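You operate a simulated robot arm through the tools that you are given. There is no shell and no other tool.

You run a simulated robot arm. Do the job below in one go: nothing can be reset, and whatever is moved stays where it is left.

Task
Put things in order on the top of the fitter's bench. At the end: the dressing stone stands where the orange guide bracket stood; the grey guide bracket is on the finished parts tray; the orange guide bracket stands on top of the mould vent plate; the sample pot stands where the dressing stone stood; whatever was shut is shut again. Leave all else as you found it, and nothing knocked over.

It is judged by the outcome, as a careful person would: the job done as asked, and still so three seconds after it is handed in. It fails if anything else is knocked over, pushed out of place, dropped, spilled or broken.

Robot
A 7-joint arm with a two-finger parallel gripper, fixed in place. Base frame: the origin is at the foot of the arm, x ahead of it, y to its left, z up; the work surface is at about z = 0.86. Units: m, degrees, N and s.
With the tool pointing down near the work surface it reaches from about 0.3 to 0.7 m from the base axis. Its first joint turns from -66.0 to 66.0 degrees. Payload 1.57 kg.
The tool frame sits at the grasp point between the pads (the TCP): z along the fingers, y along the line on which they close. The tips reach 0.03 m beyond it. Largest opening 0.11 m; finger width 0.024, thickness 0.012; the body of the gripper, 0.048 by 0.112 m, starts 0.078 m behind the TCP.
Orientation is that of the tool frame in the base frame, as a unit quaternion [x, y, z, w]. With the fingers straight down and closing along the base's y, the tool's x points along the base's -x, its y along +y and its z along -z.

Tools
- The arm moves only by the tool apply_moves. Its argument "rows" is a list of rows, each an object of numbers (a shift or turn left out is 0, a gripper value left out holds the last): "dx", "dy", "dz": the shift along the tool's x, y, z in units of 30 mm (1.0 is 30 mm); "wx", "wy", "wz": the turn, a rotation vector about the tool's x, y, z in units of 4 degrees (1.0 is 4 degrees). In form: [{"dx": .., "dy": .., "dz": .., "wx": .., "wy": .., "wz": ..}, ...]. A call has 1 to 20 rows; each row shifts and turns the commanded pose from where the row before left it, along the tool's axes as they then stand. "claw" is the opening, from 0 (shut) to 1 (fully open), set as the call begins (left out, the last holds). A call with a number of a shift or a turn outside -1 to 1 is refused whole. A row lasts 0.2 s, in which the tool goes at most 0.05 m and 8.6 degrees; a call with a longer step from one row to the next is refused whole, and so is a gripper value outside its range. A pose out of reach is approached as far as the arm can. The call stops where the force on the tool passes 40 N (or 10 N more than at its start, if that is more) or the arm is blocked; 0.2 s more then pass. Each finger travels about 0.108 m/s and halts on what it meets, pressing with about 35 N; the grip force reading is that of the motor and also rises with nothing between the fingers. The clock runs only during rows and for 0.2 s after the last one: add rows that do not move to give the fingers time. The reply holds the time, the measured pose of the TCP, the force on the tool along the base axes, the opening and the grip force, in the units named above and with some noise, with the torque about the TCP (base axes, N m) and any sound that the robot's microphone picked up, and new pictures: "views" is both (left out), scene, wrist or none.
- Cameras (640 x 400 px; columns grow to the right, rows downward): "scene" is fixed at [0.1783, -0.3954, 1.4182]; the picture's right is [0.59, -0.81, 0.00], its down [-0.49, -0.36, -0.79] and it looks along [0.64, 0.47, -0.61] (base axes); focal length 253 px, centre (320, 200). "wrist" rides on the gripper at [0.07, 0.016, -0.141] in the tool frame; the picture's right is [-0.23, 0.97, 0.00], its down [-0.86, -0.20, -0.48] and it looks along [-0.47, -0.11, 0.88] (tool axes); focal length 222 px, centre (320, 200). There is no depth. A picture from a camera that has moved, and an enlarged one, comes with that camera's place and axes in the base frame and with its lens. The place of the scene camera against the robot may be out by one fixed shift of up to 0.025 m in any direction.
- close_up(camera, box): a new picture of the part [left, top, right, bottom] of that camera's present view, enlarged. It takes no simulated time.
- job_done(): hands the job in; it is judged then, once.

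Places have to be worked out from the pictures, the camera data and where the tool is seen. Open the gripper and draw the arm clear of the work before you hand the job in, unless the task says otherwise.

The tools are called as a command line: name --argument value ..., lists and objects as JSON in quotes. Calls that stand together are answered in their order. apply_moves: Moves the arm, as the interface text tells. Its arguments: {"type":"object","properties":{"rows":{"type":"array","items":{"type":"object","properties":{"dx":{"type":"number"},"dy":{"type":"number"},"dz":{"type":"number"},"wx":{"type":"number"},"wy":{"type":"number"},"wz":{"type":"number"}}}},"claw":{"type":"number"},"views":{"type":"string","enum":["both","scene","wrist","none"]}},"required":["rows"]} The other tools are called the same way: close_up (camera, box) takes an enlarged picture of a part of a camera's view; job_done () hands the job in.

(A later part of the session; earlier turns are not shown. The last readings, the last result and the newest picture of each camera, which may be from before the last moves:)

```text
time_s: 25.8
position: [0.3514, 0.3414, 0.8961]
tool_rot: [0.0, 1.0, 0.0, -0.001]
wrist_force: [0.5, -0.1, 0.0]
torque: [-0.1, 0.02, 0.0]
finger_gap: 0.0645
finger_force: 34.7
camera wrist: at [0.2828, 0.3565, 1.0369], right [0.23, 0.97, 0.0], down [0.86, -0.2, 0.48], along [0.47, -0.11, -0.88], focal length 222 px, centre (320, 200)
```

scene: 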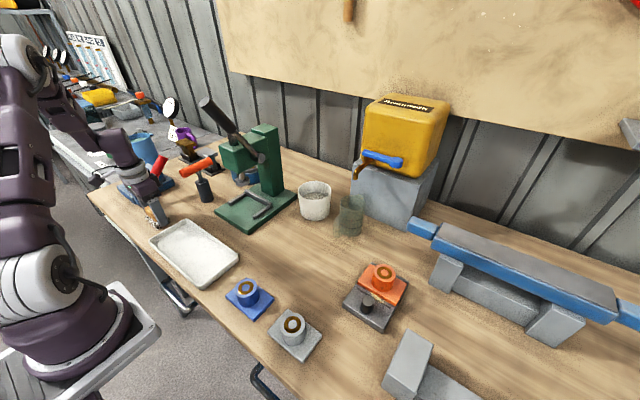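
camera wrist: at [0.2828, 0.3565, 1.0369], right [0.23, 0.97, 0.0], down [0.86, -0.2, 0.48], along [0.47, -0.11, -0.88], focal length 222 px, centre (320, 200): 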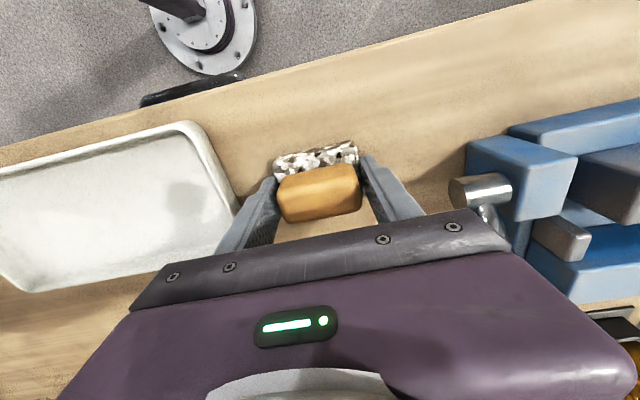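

Stone gripped (gap 0.0645). I lift 15 cm, travel along x≈0.35 to y≈-0.09, then forward to the orange bracket's old spot (0.479, -0.0905).

apply_moves --rows '[{"dz": -0.4}, {"dz": -0.9}, {"dz": -1}, {"dz": -1}, {"dz": -1}, {"dz": -0.7}, {"dy": -0.7}, {"dy": -1}, {"dy": -1}, {"dy": -1}, {"dy": -1}, {"dy": -1}, {"dy": -1}, {"dy": -1}, {"dy": -1}, {"dy": -1}, {"dy": -1}, {"dy": -1}, {"dy": -1}, {"dy": -1}]'

apply_moves --rows '[{"dy": -0.7}, {"dx": -0.7}, {"dx": -1}, {"dx": -1}, {"dx": -1}, {"dx": -0.55}, {}]'

```text
time_s: 30.0
position: [0.352, -0.0718, 1.0442]
tool_rot: [-0.001, 1.0, 0.0, 0.0]
wrist_force: [0.1, -1.4, -1.8]
torque: [0.01, 0.02, -0.01]
finger_gap: 0.0643
finger_force: 35.3
camera wrist: at [0.2831, -0.0549, 1.1862], right [0.23, 0.97, 0.0], down [0.86, -0.2, 0.48], along [0.47, -0.11, -0.88], focal length 222 px, centre (320, 200)
```

scene: 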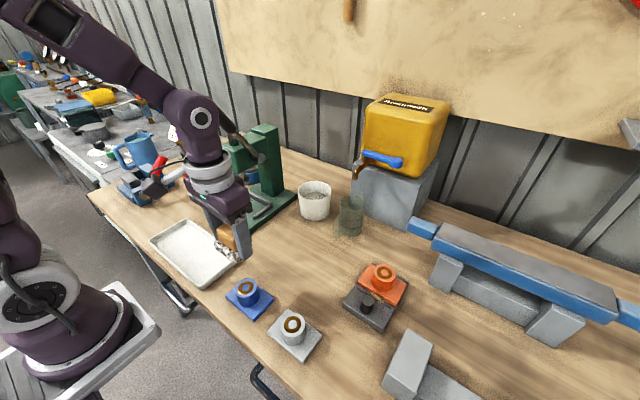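
wrist: 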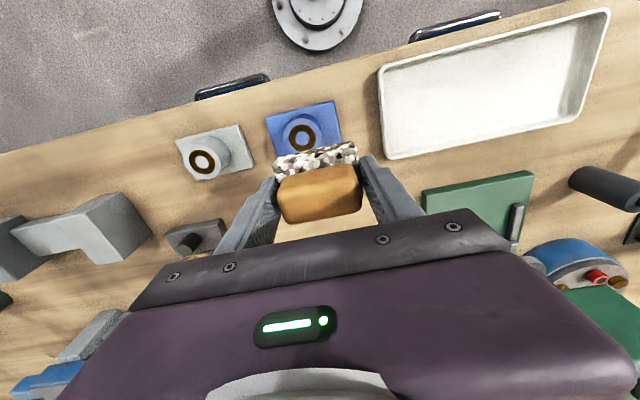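

```text
time_s: 31.6
position: [0.4773, -0.0899, 1.0448]
tool_rot: [0.0, 1.0, 0.0, 0.0]
wrist_force: [-0.1, -0.2, -0.5]
torque: [-0.01, -0.01, 0.01]
finger_gap: 0.0643
finger_force: 34.8
camera wrist: at [0.4101, -0.0753, 1.1861], right [0.23, 0.97, 0.0], down [0.86, -0.2, 0.48], along [0.47, -0.11, -0.88], focal length 222 px, centre (320, 200)
```

scene: 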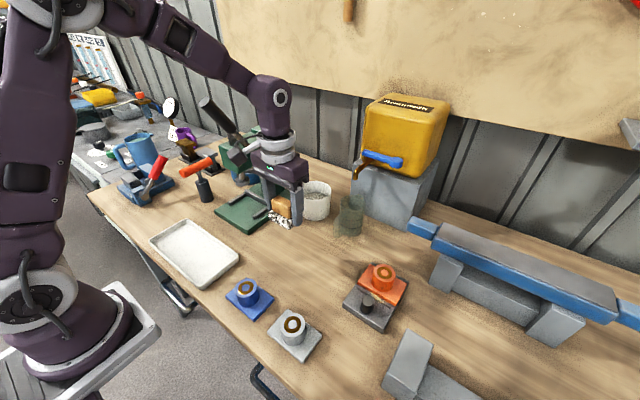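
wrist: 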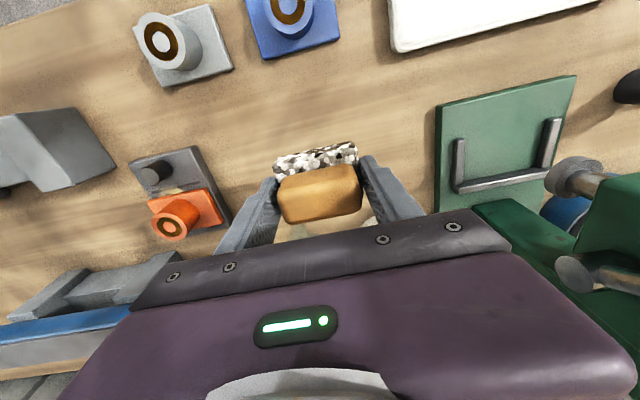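

Above the target. I lower to about 5 mm above the table, then feel for contact.

apply_moves --rows '[{"dz": 1, "dx": -0.04}, {"dz": 1}, {"dz": 1}, {"dz": 0.9}, {"dz": 0.6}, {"dz": 0.3}, {}]' --views "wrist"

apply_moves --rows '[{"dz": 0.05}, {"dz": 0.05}]' --views "none"

```text
time_s: 33.2
position: [0.4801, -0.0911, 0.9013]
tool_rot: [0.0, 1.0, 0.001, 0.0]
wrist_force: [-0.3, 0.2, -1.4]
torque: [0.01, 0.02, 0.0]
finger_gap: 0.0641
finger_force: 34.8
camera wrist: at [0.4114, -0.0753, 1.0426], right [0.23, 0.97, 0.0], down [0.86, -0.2, 0.48], along [0.47, -0.11, -0.88], focal length 222 px, centre (320, 200)
```

wrist: 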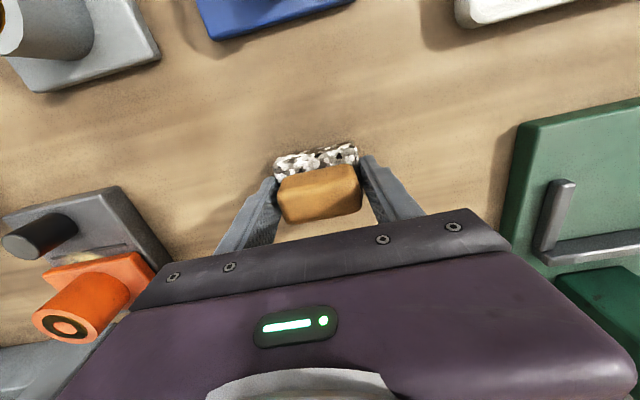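

```text
time_s: 33.8
position: [0.4803, -0.0915, 0.8997]
tool_rot: [0.001, 1.0, 0.0, 0.0]
wrist_force: [0.0, -0.4, -0.7]
torque: [-0.01, -0.02, 0.02]
finger_gap: 0.0641
finger_force: 34.7
```

Not yet in contact; I keep lowering by about 1 mm steps.

apply_moves --rows '[{"dz": 0.05}, {"dz": 0.05}]' --views "none"

apply_moves --rows '[{"dz": 0.03}]' --views "none"

```text
time_s: 34.4
position: [0.4804, -0.092, 0.8961]
tool_rot: [0.0, 1.0, 0.0, 0.0]
wrist_force: [-0.3, -0.3, 1.7]
torque: [0.01, 0.04, -0.03]
finger_gap: 0.064
finger_force: 35.1
```

```text
time_s: 34.8
position: [0.4802, -0.0919, 0.8955]
tool_rot: [0.0, 1.0, 0.001, 0.001]
wrist_force: [-3.7, 1.5, 23.8]
torque: [0.17, 0.35, -0.03]
finger_gap: 0.0644
finger_force: 34.6
```

The stone is down on the table (23 N). I ease off slightly, release, and rise.

apply_moves --rows '[{"dz": -0.025}, {}]' --views "none"

apply_moves --rows '[{}, {}, {}, {"dz": -0.5}, {"dz": -1}, {"dz": -1}, {"dz": -1}, {"dz": -1}, {"dz": -1}]' --claw 0.85

```text
time_s: 35.4
position: [0.481, -0.0914, 0.8954]
tool_rot: [0.0, 1.0, 0.0, 0.001]
wrist_force: [-0.6, -1.2, 15.5]
torque: [-0.02, 0.1, -0.02]
finger_gap: 0.0643
finger_force: 35.1
```

```text
time_s: 37.4
position: [0.4795, -0.0911, 1.062]
tool_rot: [-0.001, 1.0, 0.0, 0.0]
wrist_force: [-0.7, 0.7, 0.0]
torque: [0.0, -0.01, 0.01]
finger_gap: 0.0935
finger_force: 0.0
camera wrist: at [0.4113, -0.0752, 1.2021], right [0.23, 0.97, 0.0], down [0.86, -0.2, 0.48], along [0.47, -0.11, -0.88], focal length 222 px, centre (320, 200)
```

scene: 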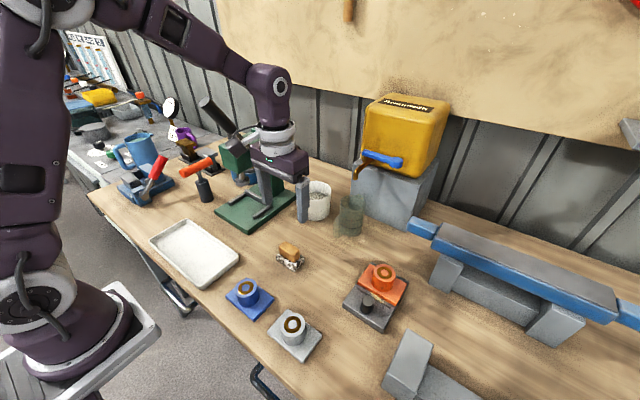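
wrist: 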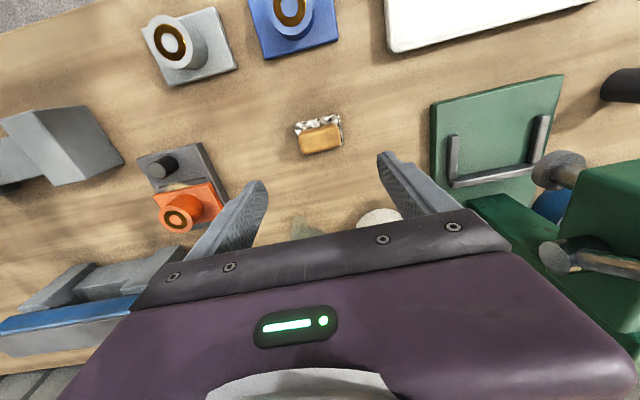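

The stone stands in place. Next the grey bracket: I move above its boss at about (0.344, -0.225) and part way down.

apply_moves --rows '[{"dx": 1, "dy": -1}, {"dx": 1, "dy": -1}, {"dx": 1, "dy": -1}, {"dx": 1, "dy": -1}, {"dx": 0.5, "dy": -0.46}, {"dz": 1}, {"dz": 1}, {"dz": 0.8}, {}]' --claw 1

close_up --camera "wrist" --box '[220, 100, 420, 230]'

```text
time_s: 39.4
position: [0.3448, -0.2251, 0.9756]
tool_rot: [0.001, 1.0, 0.0, 0.0]
wrist_force: [-0.2, 0.1, 0.2]
torque: [0.03, 0.02, 0.0]
finger_gap: 0.1101
finger_force: 0.0
camera wrist: at [0.2768, -0.209, 1.1171], right [0.23, 0.97, 0.0], down [0.86, -0.2, 0.48], along [0.47, -0.11, -0.88], focal length 222 px, centre (320, 200)
```

scene: 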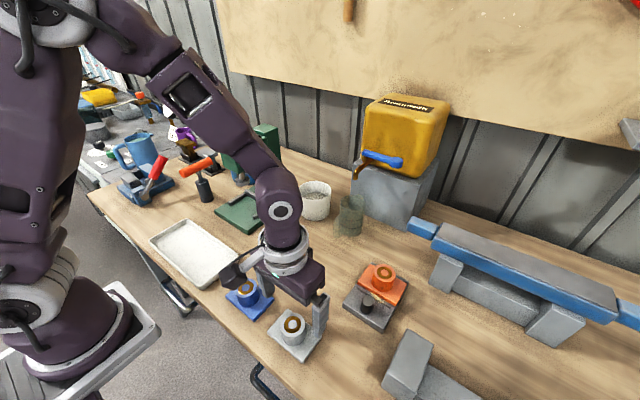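
wrist: 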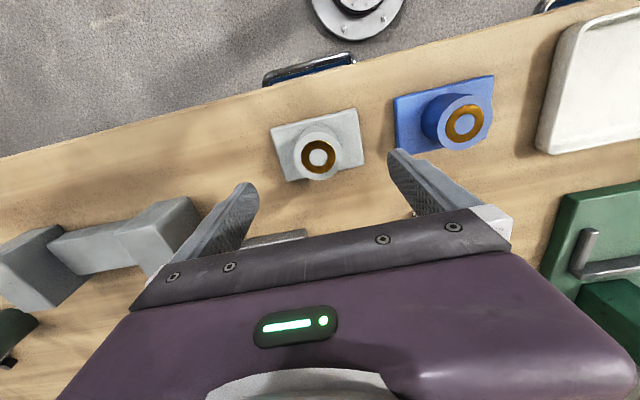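

```text
3.08 times, centred on (320, 165) of wrist
camera zoom: at [0.2768, -0.209, 1.1171], right [0.23, 0.97, 0.0], down [0.86, -0.2, 0.48], along [0.47, -0.11, -0.88], focal length 684 px, centre (320, 308)
```

zoom: 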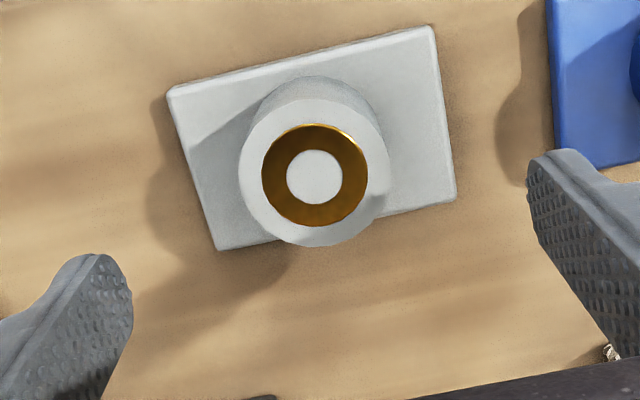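

Boss centre reads (0.340, -0.226). I correct by 4 mm, descend to z≈0.9135 and close on it.

apply_moves --rows '[{"dx": 0.13, "dz": 0.7}, {"dz": 0.7}, {"dz": 0.5}, {"dz": 0.17}, {}]' --views "wrist"

apply_moves --rows '[{}, {}, {}, {}]' --claw 0.3 --views "wrist"

```text
time_s: 40.6
position: [0.3405, -0.2248, 0.9145]
tool_rot: [0.0, 1.0, 0.0, 0.0]
wrist_force: [-0.3, 0.1, -0.4]
torque: [0.04, 0.0, 0.02]
finger_gap: 0.1099
finger_force: 0.0
camera wrist: at [0.2725, -0.2087, 1.0553], right [0.23, 0.97, 0.0], down [0.86, -0.2, 0.48], along [0.47, -0.11, -0.88], focal length 222 px, centre (320, 200)
```

wrist: 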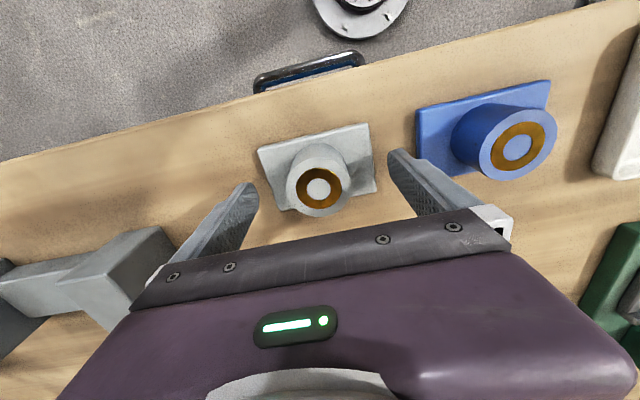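

```text
time_s: 41.6
position: [0.3414, -0.2237, 0.9141]
tool_rot: [-0.001, 1.0, 0.0, -0.001]
wrist_force: [-0.7, 0.4, -0.5]
torque: [-0.15, -0.01, -0.02]
finger_gap: 0.0472
finger_force: 34.9
camera wrist: at [0.2726, -0.2087, 1.0555], right [0.23, 0.97, 0.0], down [0.86, -0.2, 0.48], along [0.47, -0.11, -0.88], focal length 222 px, centre (320, 200)
```

wrist: 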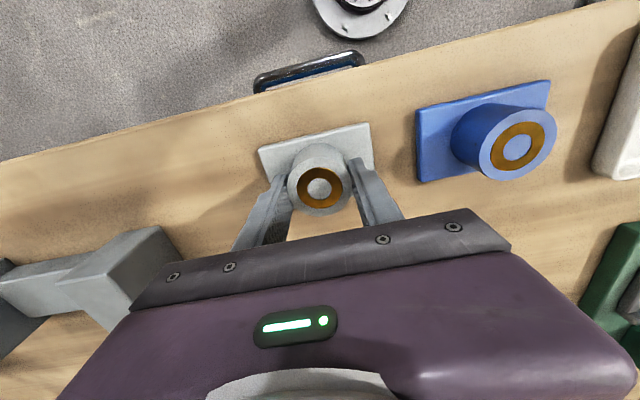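

Gripped. I lift 12 cm, pass over the blue bracket at height, and stop over the middle of the tray to check.

apply_moves --rows '[{"dz": -0.5}, {"dz": -1}, {"dz": -1}, {"dz": -1}, {"dz": -0.5}, {"dy": 0.6}, {"dy": 1}, {"dy": 1}, {"dy": 1}, {"dy": 1}, {"dy": 1}, {"dy": 1}, {"dy": 1}, {"dy": 1}, {"dy": 1}, {"dy": 1}, {"dy": 0.9}, {"dy": 0.6}, {}]'

```text
time_s: 45.6
position: [0.3413, 0.138, 1.0356]
tool_rot: [0.0, 1.0, 0.0, 0.0]
wrist_force: [-1.0, 1.3, -4.0]
torque: [0.01, 0.04, 0.02]
finger_gap: 0.0473
finger_force: 34.9
camera wrist: at [0.2727, 0.1535, 1.176], right [0.23, 0.97, 0.0], down [0.86, -0.2, 0.48], along [0.47, -0.11, -0.88], focal length 222 px, centre (320, 200)
```

scene: 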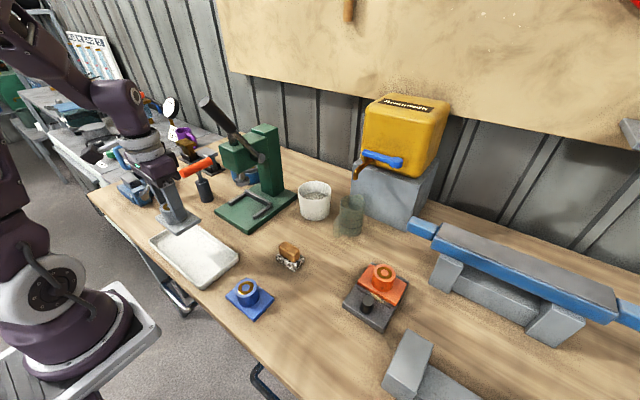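
wrist: 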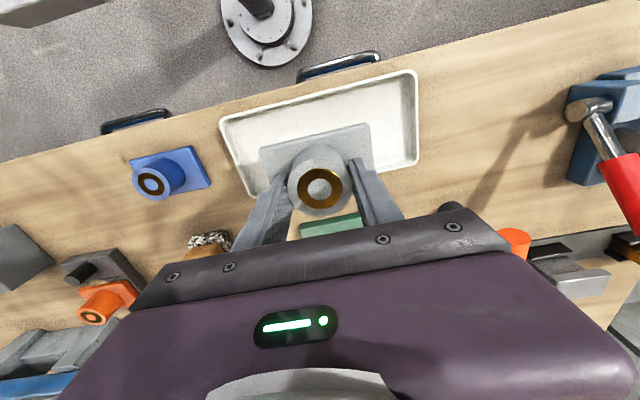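

The tray spans x≈0.289–0.403, y≈0.017–0.263, so its centre is (0.346, 0.140). I correct slightly and lower to ~2 cm above the floor, then feel down.

apply_moves --rows '[{"dx": -0.15, "dy": 0.06, "dz": 0.6}, {"dz": 1}, {"dz": 0.9}, {"dz": 0.6}, {"dz": 0.25}, {}]'

close_up --camera "scene" --box '[130, 180, 260, 300]'

```text
time_s: 47.0
position: [0.3457, 0.1397, 0.9346]
tool_rot: [0.0, 1.0, 0.0, 0.0]
wrist_force: [-0.4, -0.6, -3.6]
torque: [-0.01, -0.01, -0.01]
finger_gap: 0.0471
finger_force: 35.1
camera wrist: at [0.2774, 0.1554, 1.0753], right [0.23, 0.97, 0.0], down [0.86, -0.2, 0.48], along [0.47, -0.11, -0.88], focal length 222 px, centre (320, 200)
```

scene: 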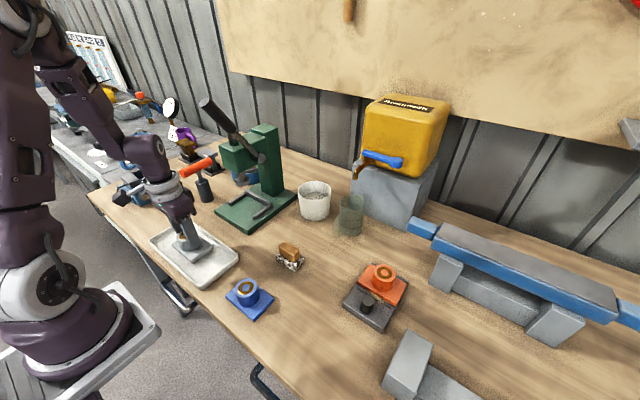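
wrist: 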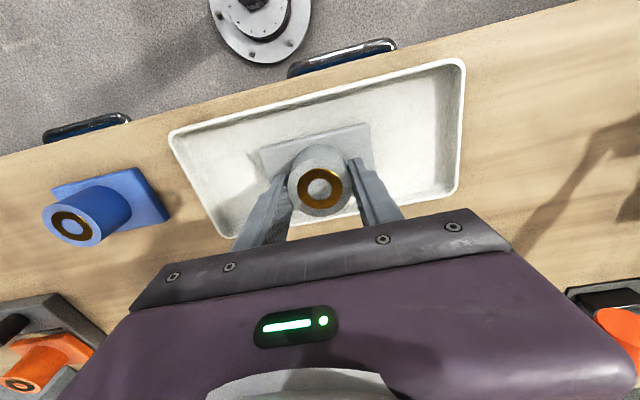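

```text
3.33 times, centred on (195, 240) of scene
camera zoom: at [0.1783, -0.3954, 1.4182], right [0.59, -0.81, 0.0], down [-0.49, -0.36, -0.79], along [0.64, 0.47, -0.61], focal length 843 px, centre (737, 67)
```

zoom: 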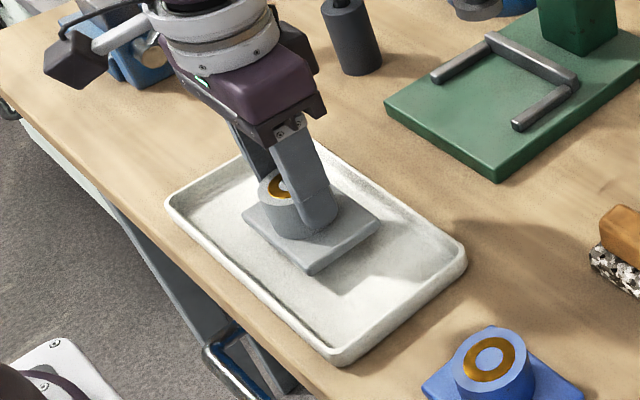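

Well centred. I lower about 1 cm, then step gently until contact.

apply_moves --rows '[{"dz": 0.15}, {"dz": 0.1}, {"dz": 0.05}, {}]' --views "none"

apply_moves --rows '[{"dz": 0.04}, {"dz": 0.04}]' --views "none"

apply_moves --rows '[{"dz": 0.04}]' --views "none"

```text
time_s: 48.0
position: [0.3449, 0.1405, 0.9247]
tool_rot: [-0.001, 1.0, 0.0, 0.0]
wrist_force: [0.7, 0.7, -3.3]
torque: [0.06, -0.02, 0.04]
finger_gap: 0.0473
finger_force: 35.5
```

```text
time_s: 48.6
position: [0.3457, 0.1396, 0.9233]
tool_rot: [0.0, 1.0, 0.0, 0.0]
wrist_force: [-0.1, 0.1, -3.2]
torque: [0.02, -0.01, -0.01]
finger_gap: 0.0471
finger_force: 35.2
```

```text
time_s: 49.0
position: [0.3468, 0.1409, 0.921]
tool_rot: [0.0, 1.0, 0.0, 0.0]
wrist_force: [0.3, 0.6, -3.6]
torque: [0.01, -0.01, 0.0]
finger_gap: 0.0473
finger_force: 34.7
```

No contact yet; continuing down 1 mm at a time.

apply_moves --rows '[{"dz": 0.04}, {}]' --views "none"

apply_moves --rows '[{"dz": 0.04}, {}]' --views "none"

```text
time_s: 49.6
position: [0.3462, 0.1394, 0.9195]
tool_rot: [0.0, 1.0, 0.001, 0.0]
wrist_force: [0.0, 0.1, -2.6]
torque: [-0.02, -0.01, 0.0]
finger_gap: 0.0472
finger_force: 35.1
```

```text
time_s: 50.2
position: [0.3457, 0.1397, 0.9195]
tool_rot: [0.0, 1.0, 0.0, -0.001]
wrist_force: [-2.8, 0.1, 25.5]
torque: [-0.36, 0.19, 0.08]
finger_gap: 0.0468
finger_force: 35.0
```

Contact at z≈0.919. I release and rise.

apply_moves --rows '[{"dz": -0.02}]' --views "none"

apply_moves --rows '[{}, {}, {}, {"dz": -0.5}, {"dz": -1}, {"dz": -1}, {"dz": -1}, {"dz": -1}]' --claw 0.75

close_up --camera "scene" --box '[130, 180, 260, 300]'

```text
time_s: 50.6
position: [0.3464, 0.1399, 0.919]
tool_rot: [0.0, 1.0, 0.0, 0.0]
wrist_force: [-0.5, -1.0, 8.2]
torque: [-0.19, -0.12, 0.08]
finger_gap: 0.0469
finger_force: 35.3
```

```text
time_s: 52.4
position: [0.3457, 0.1398, 1.0544]
tool_rot: [0.0, 1.0, 0.0, 0.0]
wrist_force: [-0.4, -0.3, 0.1]
torque: [-0.01, -0.01, -0.01]
finger_gap: 0.0825
finger_force: 0.0
camera wrist: at [0.2769, 0.1557, 1.1956], right [0.23, 0.97, 0.0], down [0.86, -0.2, 0.48], along [0.47, -0.11, -0.88], focal length 222 px, centre (320, 200)
```

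scene: 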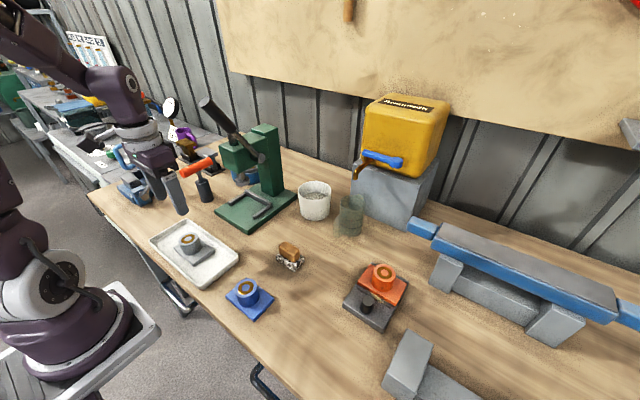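
wrist: 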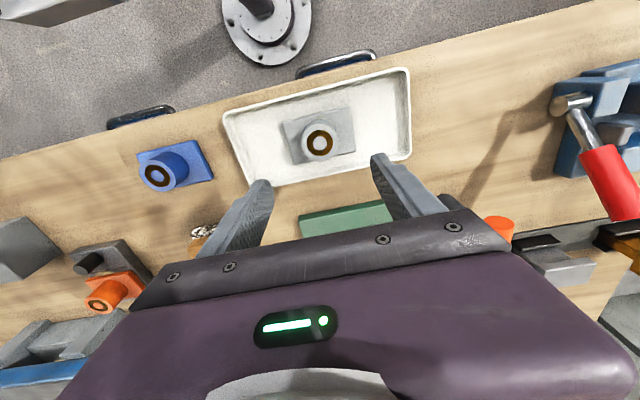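

```text
3.33 times, centred on (195, 240) of scene
camera zoom: at [0.1783, -0.3954, 1.4182], right [0.59, -0.81, 0.0], down [-0.49, -0.36, -0.79], along [0.64, 0.47, -0.61], focal length 843 px, centre (737, 67)
```

zoom: 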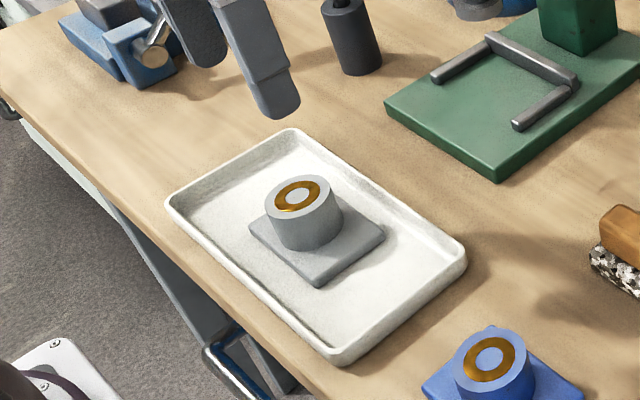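

Grey bracket sits squarely in the tray. Before approaching the pot I look closely at the press, pot and jug in the scene view.

close_up --camera "scene" --box '[180, 80, 320, 240]'

apply_moves --rows '[{"dz": -1}, {"dz": -1}, {"dz": -1}, {"dz": -1}, {"dy": -1}, {"dy": -1}, {"dy": -1}, {"dy": -1}, {"dy": -1, "dx": -0.5}, {"dy": -1, "dx": -1}, {"dx": -1, "dz": -1}, {"dx": -1, "dz": -1}, {"dx": -0.5, "dz": -0.5}, {}]'

```text
2.50 times, centred on (250, 160) of scene
camera zoom: at [0.1783, -0.3954, 1.4182], right [0.59, -0.81, 0.0], down [-0.49, -0.36, -0.79], along [0.64, 0.47, -0.61], focal length 632 px, centre (495, 300)
```

zoom: 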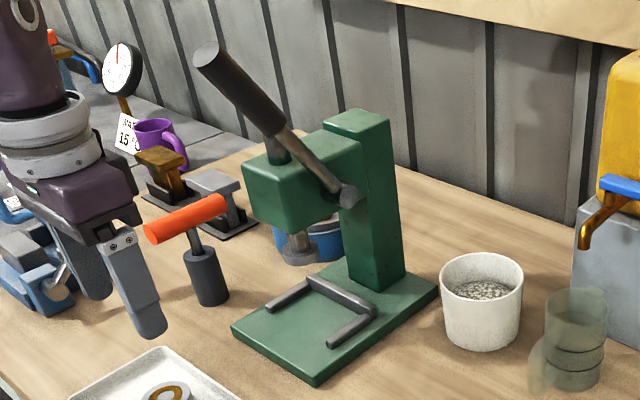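

```text
time_s: 55.4
position: [0.4651, -0.0396, 1.2488]
tool_rot: [0.0, 1.0, 0.0, 0.0]
wrist_force: [-0.5, -0.9, -0.3]
torque: [0.0, 0.03, 0.0]
finger_gap: 0.0827
finger_force: 0.2
camera wrist: at [0.397, -0.0249, 1.3901], right [0.23, 0.97, 0.0], down [0.86, -0.2, 0.48], along [0.47, -0.11, -0.88], focal length 222 px, centre (320, 200)
```

scene: 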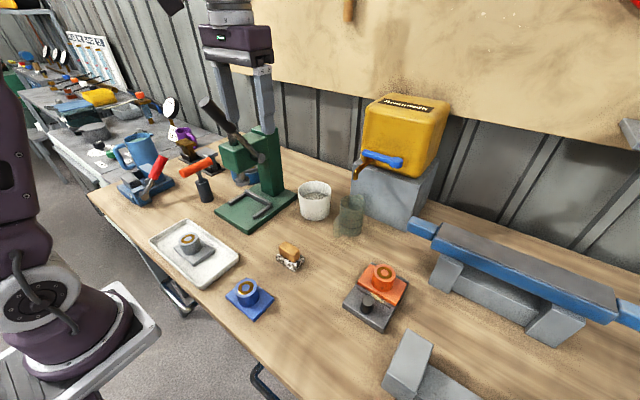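
wrist: 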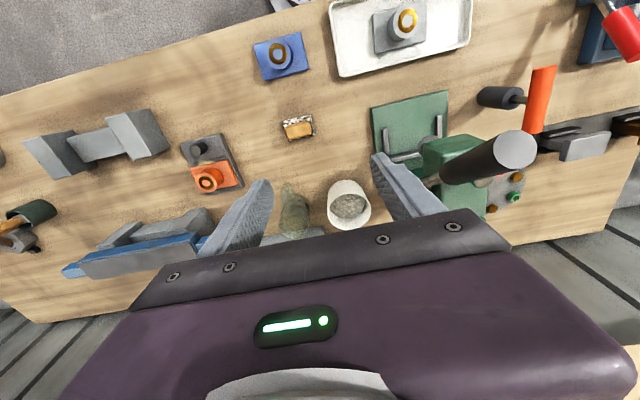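

The white pot is seen between the fingers. I enlarge it, the jug beside it and the press.

close_up --camera "wrist" --box '[250, 160, 420, 250]'

close_up --camera "wrist" --box '[350, 70, 560, 230]'

```text
3.76 times, centred on (335, 205) of wrist
camera zoom: at [0.397, -0.0249, 1.3901], right [0.23, 0.97, 0.0], down [0.86, -0.2, 0.48], along [0.47, -0.11, -0.88], focal length 836 px, centre (264, 181)
```

zoom: 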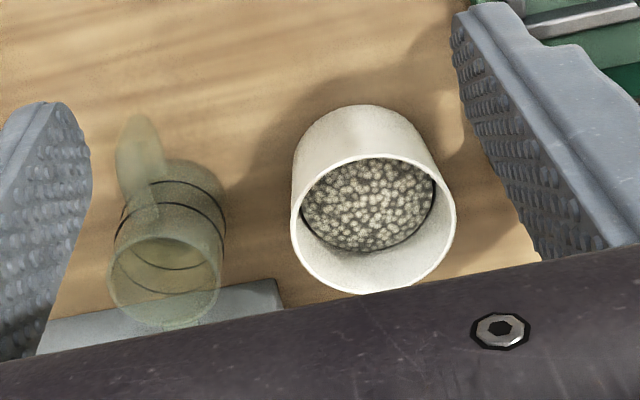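

```text
2.50 times, centred on (455, 150) of wrist
camera zoom: at [0.397, -0.0249, 1.3901], right [0.23, 0.97, 0.0], down [0.86, -0.2, 0.48], along [0.47, -0.11, -0.88], focal length 555 px, centre (-18, 325)
```

zoom: 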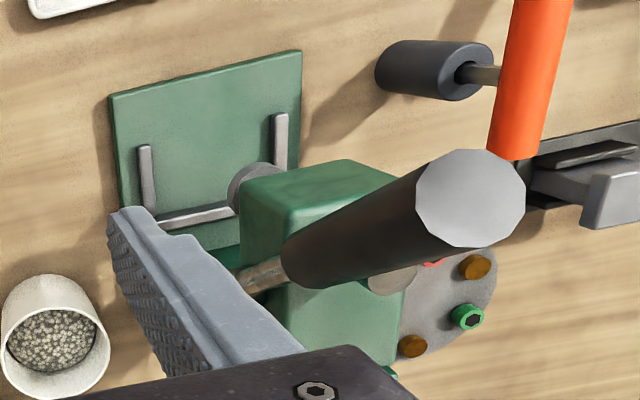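

The pot's rim centre works out at about (0.680, -0.021), rim z≈0.944 and rim diameter ≈0.103, so it just fits the 0.110 opening; the jug (y≈-0.16) and press lever (y≳0.09) need clearance. I open fully and move above the pot at height for an accurate look.

apply_moves --rows '[{"dz": 1, "dx": -0.5}, {"dz": 1, "dx": -1}, {"dz": 1, "dx": -1, "dy": 0.3}, {"dx": -1, "dy": 0.3}, {"dx": -1}, {"dx": -1}, {"dx": -1}, {"dx": -0.6}, {}]' --claw 1

```text
time_s: 57.4
position: [0.62, -0.0241, 1.1644]
tool_rot: [0.0, 1.0, 0.0, 0.0]
wrist_force: [0.6, 1.1, -0.8]
torque: [0.02, 0.02, -0.05]
finger_gap: 0.1101
finger_force: 0.0
out of reach, approached as far as the arm can: row 6, 7, 8
camera wrist: at [0.5519, -0.009, 1.3051], right [0.23, 0.97, 0.0], down [0.86, -0.2, 0.48], along [0.47, -0.11, -0.88], focal length 222 px, centre (320, 200)
```

scene: 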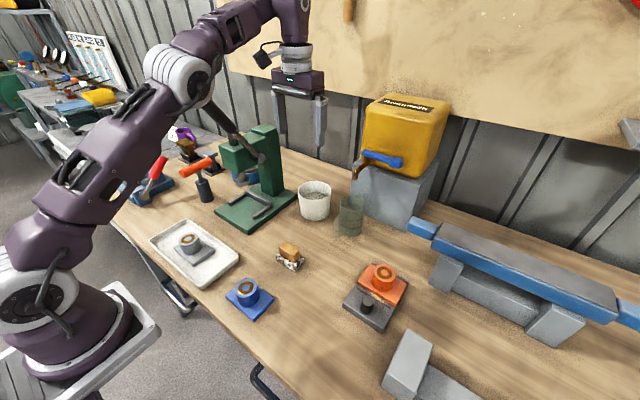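
wrist: 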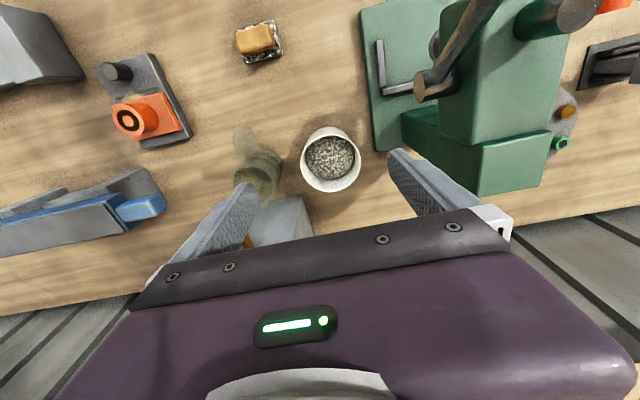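

The arm is at its reach limit at this height (it will reach further lower down). I check clearance from the press lever before going on.

close_up --camera "scene" --box '[140, 20, 340, 220]'

close_up --camera "wrist" --box '[220, 90, 400, 220]'

close_up --camera "wrist" --box '[360, 0, 640, 200]'

```text
2.00 times, centred on (240, 120) of scene
camera zoom: at [0.1783, -0.3954, 1.4182], right [0.59, -0.81, 0.0], down [-0.49, -0.36, -0.79], along [0.64, 0.47, -0.61], focal length 506 px, centre (480, 360)
```

zoom: 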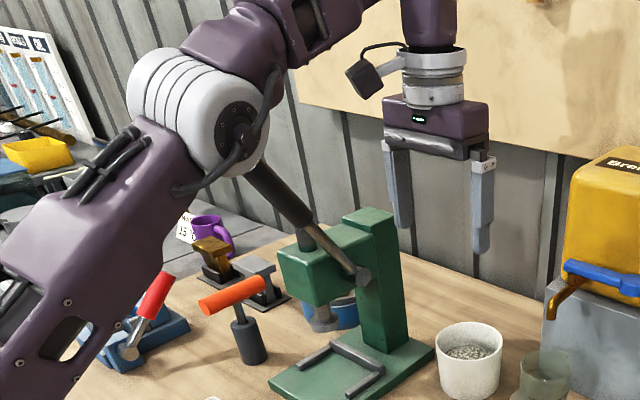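

```text
3.08 times, centred on (310, 155) of wrist
camera zoom: at [0.5519, -0.009, 1.3051], right [0.23, 0.97, 0.0], down [0.86, -0.2, 0.48], along [0.47, -0.11, -0.88], focal length 684 px, centre (351, 338)
```

zoom: 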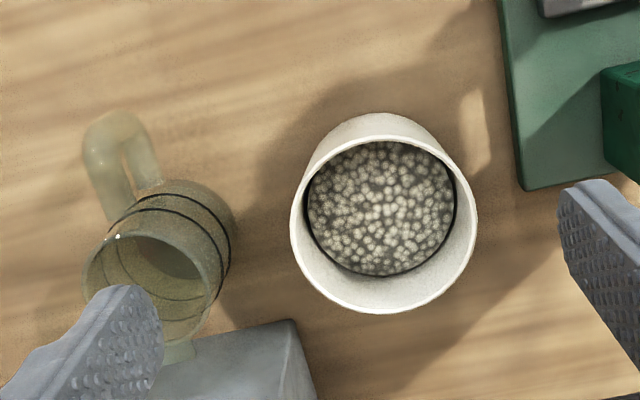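

```text
2.00 times, centred on (500, 100) of wrist
camera zoom: at [0.5519, -0.009, 1.3051], right [0.23, 0.97, 0.0], down [0.86, -0.2, 0.48], along [0.47, -0.11, -0.88], focal length 444 px, centre (-40, 400)
```

zoom: 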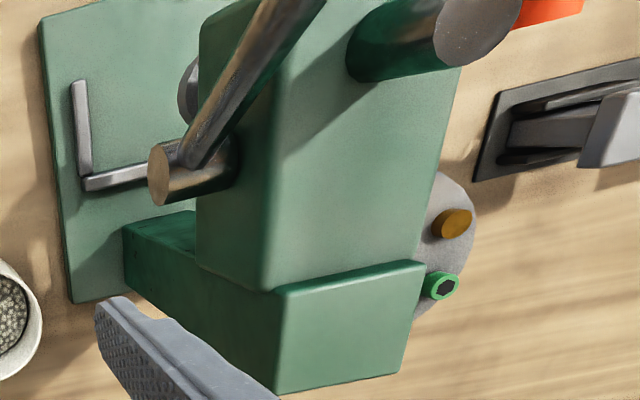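

Lever clearance is fine, and two views agree on the rim at (0.680, -0.021), Ø0.103. I lower to z≈1.03 (tips well above the rim) where the reach is better.

apply_moves --rows '[{"dz": 0.8}, {"dz": 0.9}, {"dz": 0.9}, {"dz": 0.9}, {"dz": 0.5}, {}]'

close_up --camera "wrist" --box '[200, 80, 440, 240]'

```text
time_s: 58.8
position: [0.6203, -0.0242, 1.0438]
tool_rot: [0.0, 1.0, 0.001, 0.0]
wrist_force: [0.2, 0.4, 0.2]
torque: [-0.01, 0.02, 0.01]
finger_gap: 0.1098
finger_force: 0.2
camera wrist: at [0.5517, -0.0087, 1.1848], right [0.23, 0.97, 0.0], down [0.86, -0.2, 0.48], along [0.47, -0.11, -0.88], focal length 222 px, centre (320, 200)
```

scene: 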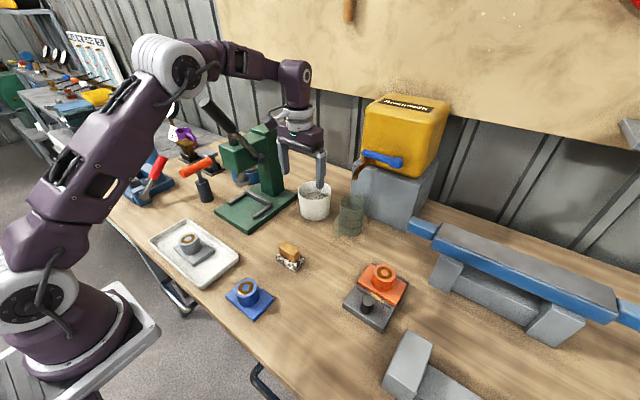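
wrist: 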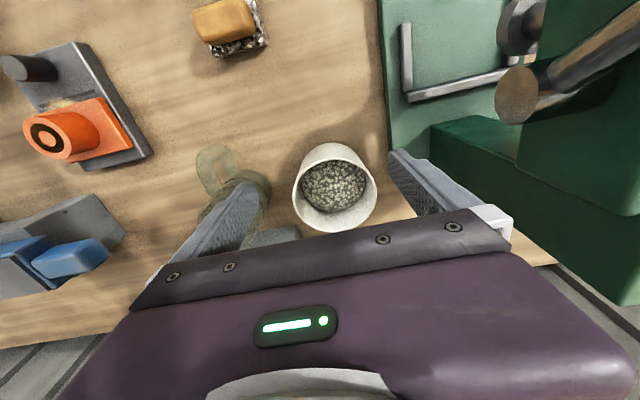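

```text
2.50 times, centred on (320, 160) of wrist
camera zoom: at [0.5517, -0.0087, 1.1848], right [0.23, 0.97, 0.0], down [0.86, -0.2, 0.48], along [0.47, -0.11, -0.88], focal length 555 px, centre (320, 300)
```

zoom: 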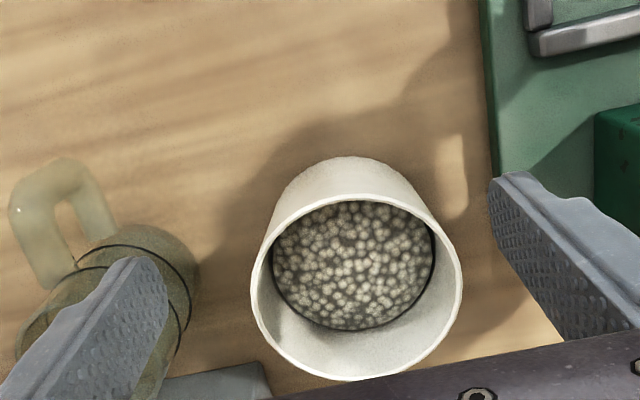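

The command was clamped at x=0.62. Now lower, I advance to x≈0.678, y≈-0.0206 with tips still ~7 cm above the rim.

apply_moves --rows '[{"dx": -0.5, "dy": 0.12}, {"dx": -0.7}, {"dx": -0.5}, {"dx": -0.22}, {}, {}]'

close_up --camera "wrist" --box '[200, 80, 440, 240]'

close_up --camera "scene" --box '[240, 80, 440, 240]'

```text
time_s: 60.2
position: [0.6706, -0.0174, 1.0392]
tool_rot: [-0.008, 1.0, -0.004, -0.009]
wrist_force: [-0.2, -0.1, -0.5]
torque: [0.0, -0.01, -0.01]
finger_gap: 0.1099
finger_force: 0.0
out of reach, approached as far as the arm can: row 4
camera wrist: at [0.6047, -0.0021, 1.1812], right [0.21, 0.98, -0.01], down [0.87, -0.18, 0.46], along [0.45, -0.11, -0.89], focal length 222 px, centre (320, 200)
```

scene: 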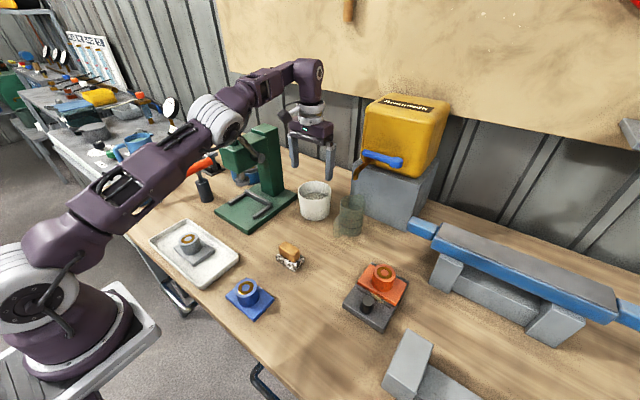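
wrist: 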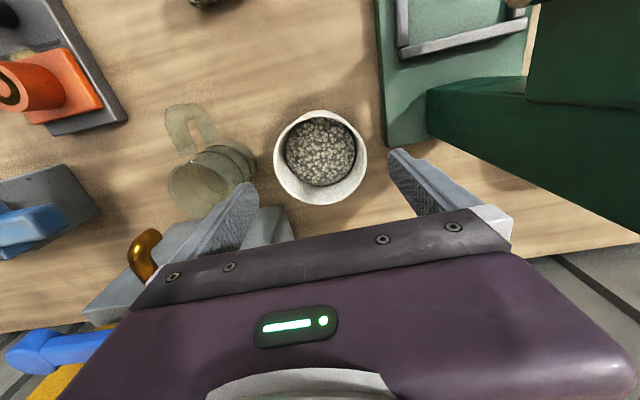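

```text
2.50 times, centred on (320, 160) of wrist
camera zoom: at [0.6047, -0.0021, 1.1812], right [0.21, 0.98, -0.01], down [0.87, -0.18, 0.46], along [0.45, -0.11, -0.89], focal length 555 px, centre (320, 300)
```

zoom: 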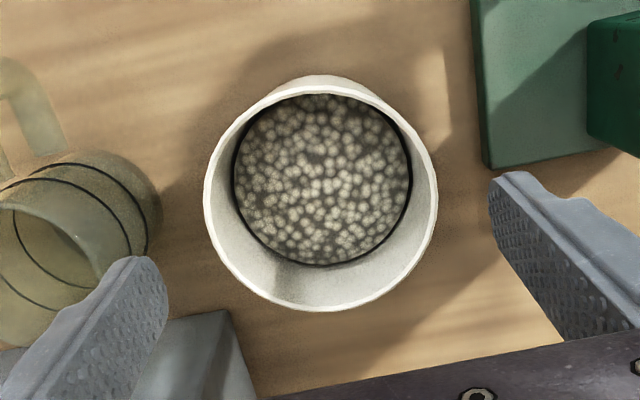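

```text
2.50 times, centred on (340, 160) of scene
camera zoom: at [0.1783, -0.3954, 1.4182], right [0.59, -0.81, 0.0], down [-0.49, -0.36, -0.79], along [0.64, 0.47, -0.61], focal length 632 px, centre (270, 300)
```

zoom: 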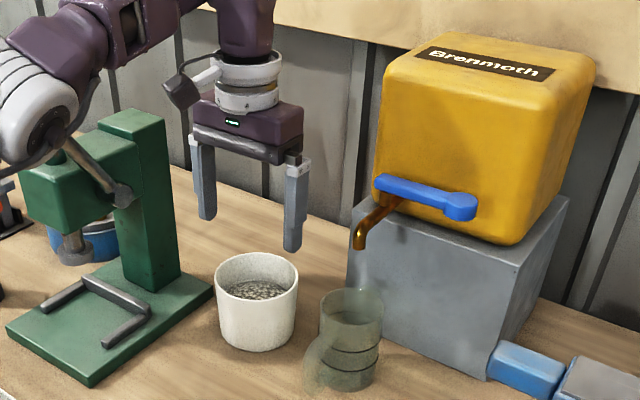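

The arm is near its limit and picked up a ~1° tilt here. I back off 1.5 cm, go lower (tips still above the rim), and see whether the orientation is true again.

apply_moves --rows '[{"dx": 0.6}, {"dz": 0.5}, {"dz": 0.5}, {}, {}]'

```text
time_s: 61.4
position: [0.6611, -0.0214, 1.0139]
tool_rot: [0.0, 1.0, 0.0, 0.0]
wrist_force: [-0.2, 0.0, -0.2]
torque: [-0.01, 0.0, 0.0]
finger_gap: 0.11
finger_force: 0.1
camera wrist: at [0.5922, -0.0058, 1.1552], right [0.23, 0.97, 0.0], down [0.86, -0.2, 0.48], along [0.47, -0.11, -0.88], focal length 222 px, centre (320, 200)
```

scene: 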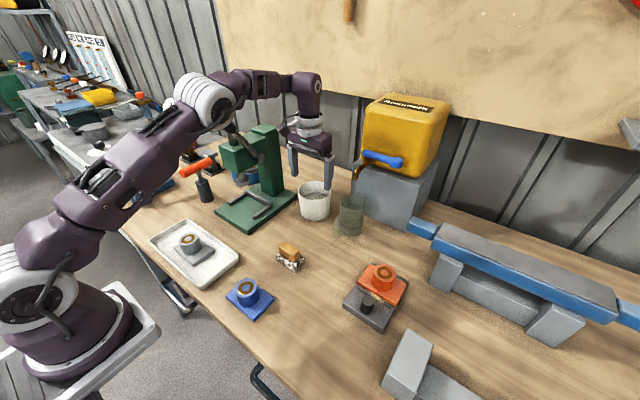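
wrist: 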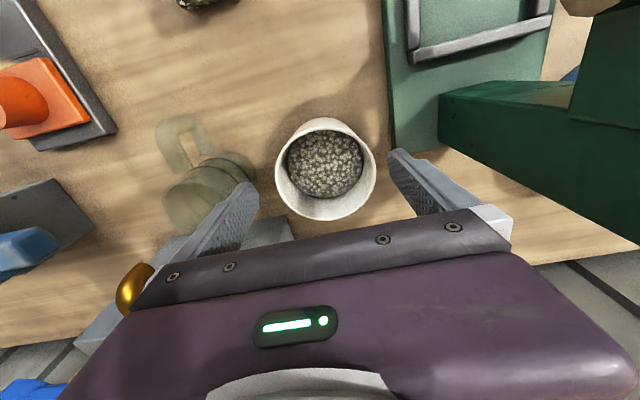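

Orientation is true again. I measure the rim precisely from this pose.

close_up --camera "wrist" --box '[230, 100, 410, 230]'

close_up --camera "scene" --box '[150, 40, 350, 200]'

```text
3.08 times, centred on (320, 165) of wrist
camera zoom: at [0.5922, -0.0058, 1.1552], right [0.23, 0.97, 0.0], down [0.86, -0.2, 0.48], along [0.47, -0.11, -0.88], focal length 684 px, centre (320, 308)
```

zoom: 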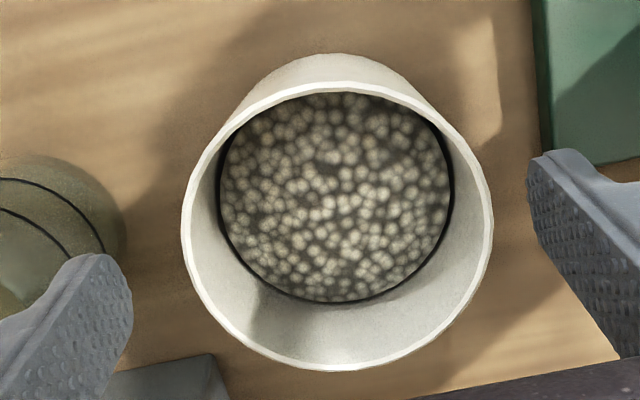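

```text
2.50 times, centred on (250, 120) of scene
camera zoom: at [0.1783, -0.3954, 1.4182], right [0.59, -0.81, 0.0], down [-0.49, -0.36, -0.79], along [0.64, 0.47, -0.61], focal length 632 px, centre (495, 400)
```

zoom: 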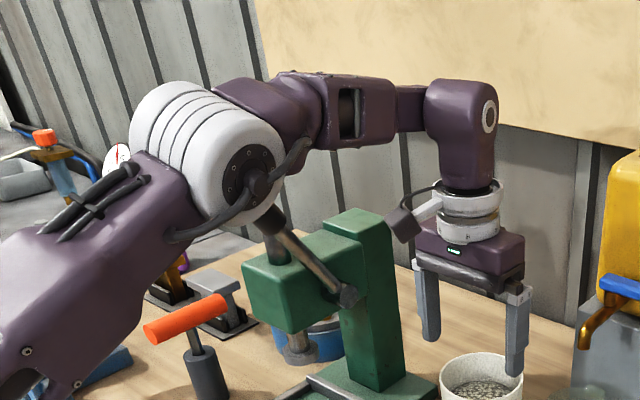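

Rim centre reads (0.676, -0.020), Ø≈0.103–0.104. I align y to -0.020 and descend slowly so the tips just pass the rim, watching the force.

apply_moves --rows '[{"dy": 0.045, "dx": -0.25}, {"dz": 0.5}, {"dz": 0.4}, {}, {}]'

close_up --camera "wrist" --box '[220, 110, 420, 240]'

close_up --camera "scene" --box '[270, 120, 370, 220]'

```text
time_s: 62.6
position: [0.6698, -0.0201, 0.987]
tool_rot: [0.001, 1.0, 0.001, 0.001]
wrist_force: [-0.2, 0.9, -0.2]
torque: [0.01, 0.02, 0.0]
finger_gap: 0.1099
finger_force: 0.0
camera wrist: at [0.5997, -0.0044, 1.128], right [0.23, 0.97, 0.0], down [0.86, -0.2, 0.48], along [0.47, -0.11, -0.88], focal length 222 px, centre (320, 200)
```

scene: 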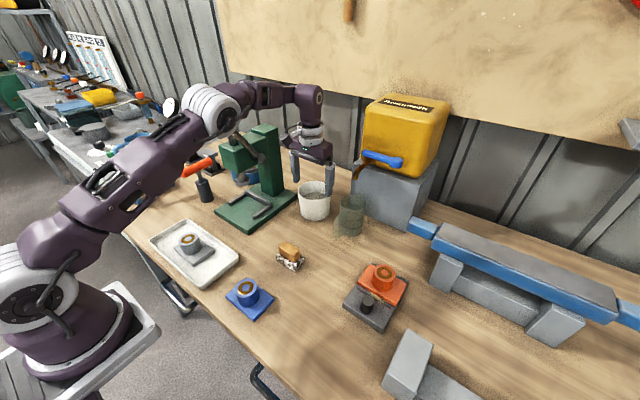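
wrist: 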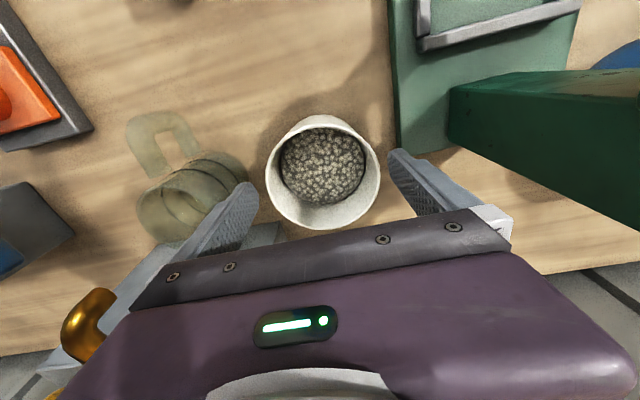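

```text
3.08 times, centred on (320, 175) of wrist
camera zoom: at [0.5997, -0.0044, 1.128], right [0.23, 0.97, 0.0], down [0.86, -0.2, 0.48], along [0.47, -0.11, -0.88], focal length 684 px, centre (320, 277)
```

zoom: 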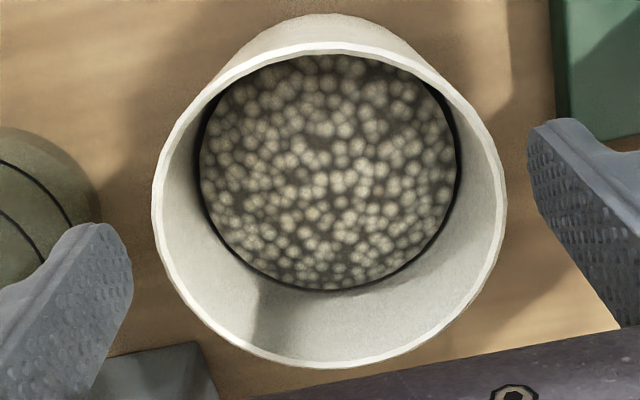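

```text
4.00 times, centred on (320, 170) of scene
camera zoom: at [0.1783, -0.3954, 1.4182], right [0.59, -0.81, 0.0], down [-0.49, -0.36, -0.79], along [0.64, 0.47, -0.61], focal length 1012 px, centre (320, 320)
```

zoom: 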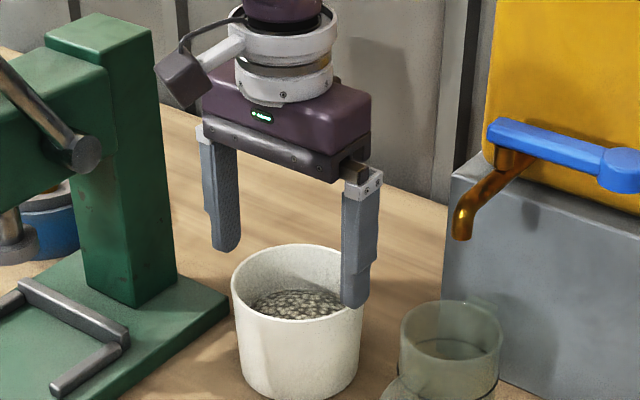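

y is centred within about 0.5 mm. I lower 15 mm slowly to pass the rim level and check the force.

apply_moves --rows '[{"dz": 0.1, "dy": 0.01}, {"dz": 0.1}, {"dz": 0.1}, {"dz": 0.1}, {"dz": 0.1}, {"dz": 0.1}]' --views "wrist"

close_up --camera "scene" --box '[270, 120, 370, 220]'

close_up --camera "wrist" --box '[220, 110, 420, 240]'

```text
time_s: 64.0
position: [0.6682, -0.019, 0.9687]
tool_rot: [0.0, 1.0, 0.0, 0.0]
wrist_force: [-0.3, -0.1, 0.2]
torque: [-0.01, 0.0, 0.02]
finger_gap: 0.1097
finger_force: 0.1
camera wrist: at [0.5999, -0.0041, 1.11], right [0.23, 0.97, 0.0], down [0.86, -0.2, 0.48], along [0.47, -0.11, -0.88], focal length 222 px, centre (320, 200)
```

wrist: 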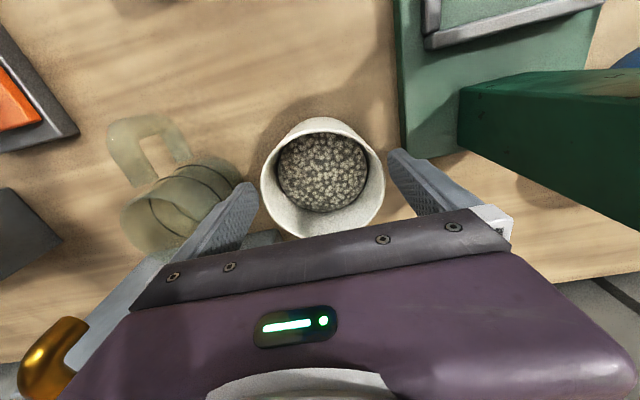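

```text
4.00 times, centred on (320, 170) of scene
camera zoom: at [0.1783, -0.3954, 1.4182], right [0.59, -0.81, 0.0], down [-0.49, -0.36, -0.79], along [0.64, 0.47, -0.61], focal length 1012 px, centre (320, 320)
```

zoom: 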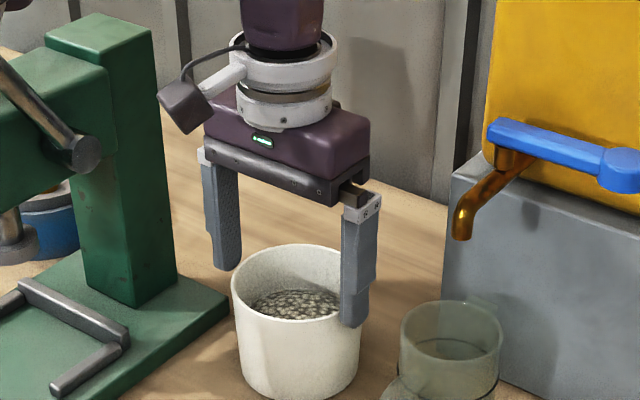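

```text
3.08 times, centred on (320, 175) of wrist
camera zoom: at [0.5999, -0.0041, 1.11], right [0.23, 0.97, 0.0], down [0.86, -0.2, 0.48], along [0.47, -0.11, -0.88], focal length 684 px, centre (320, 277)
```

zoom: 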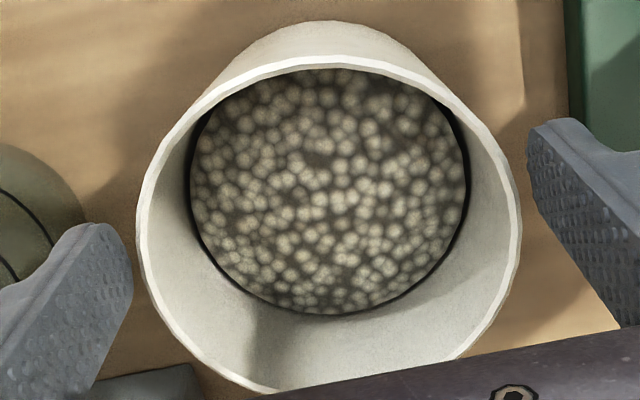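

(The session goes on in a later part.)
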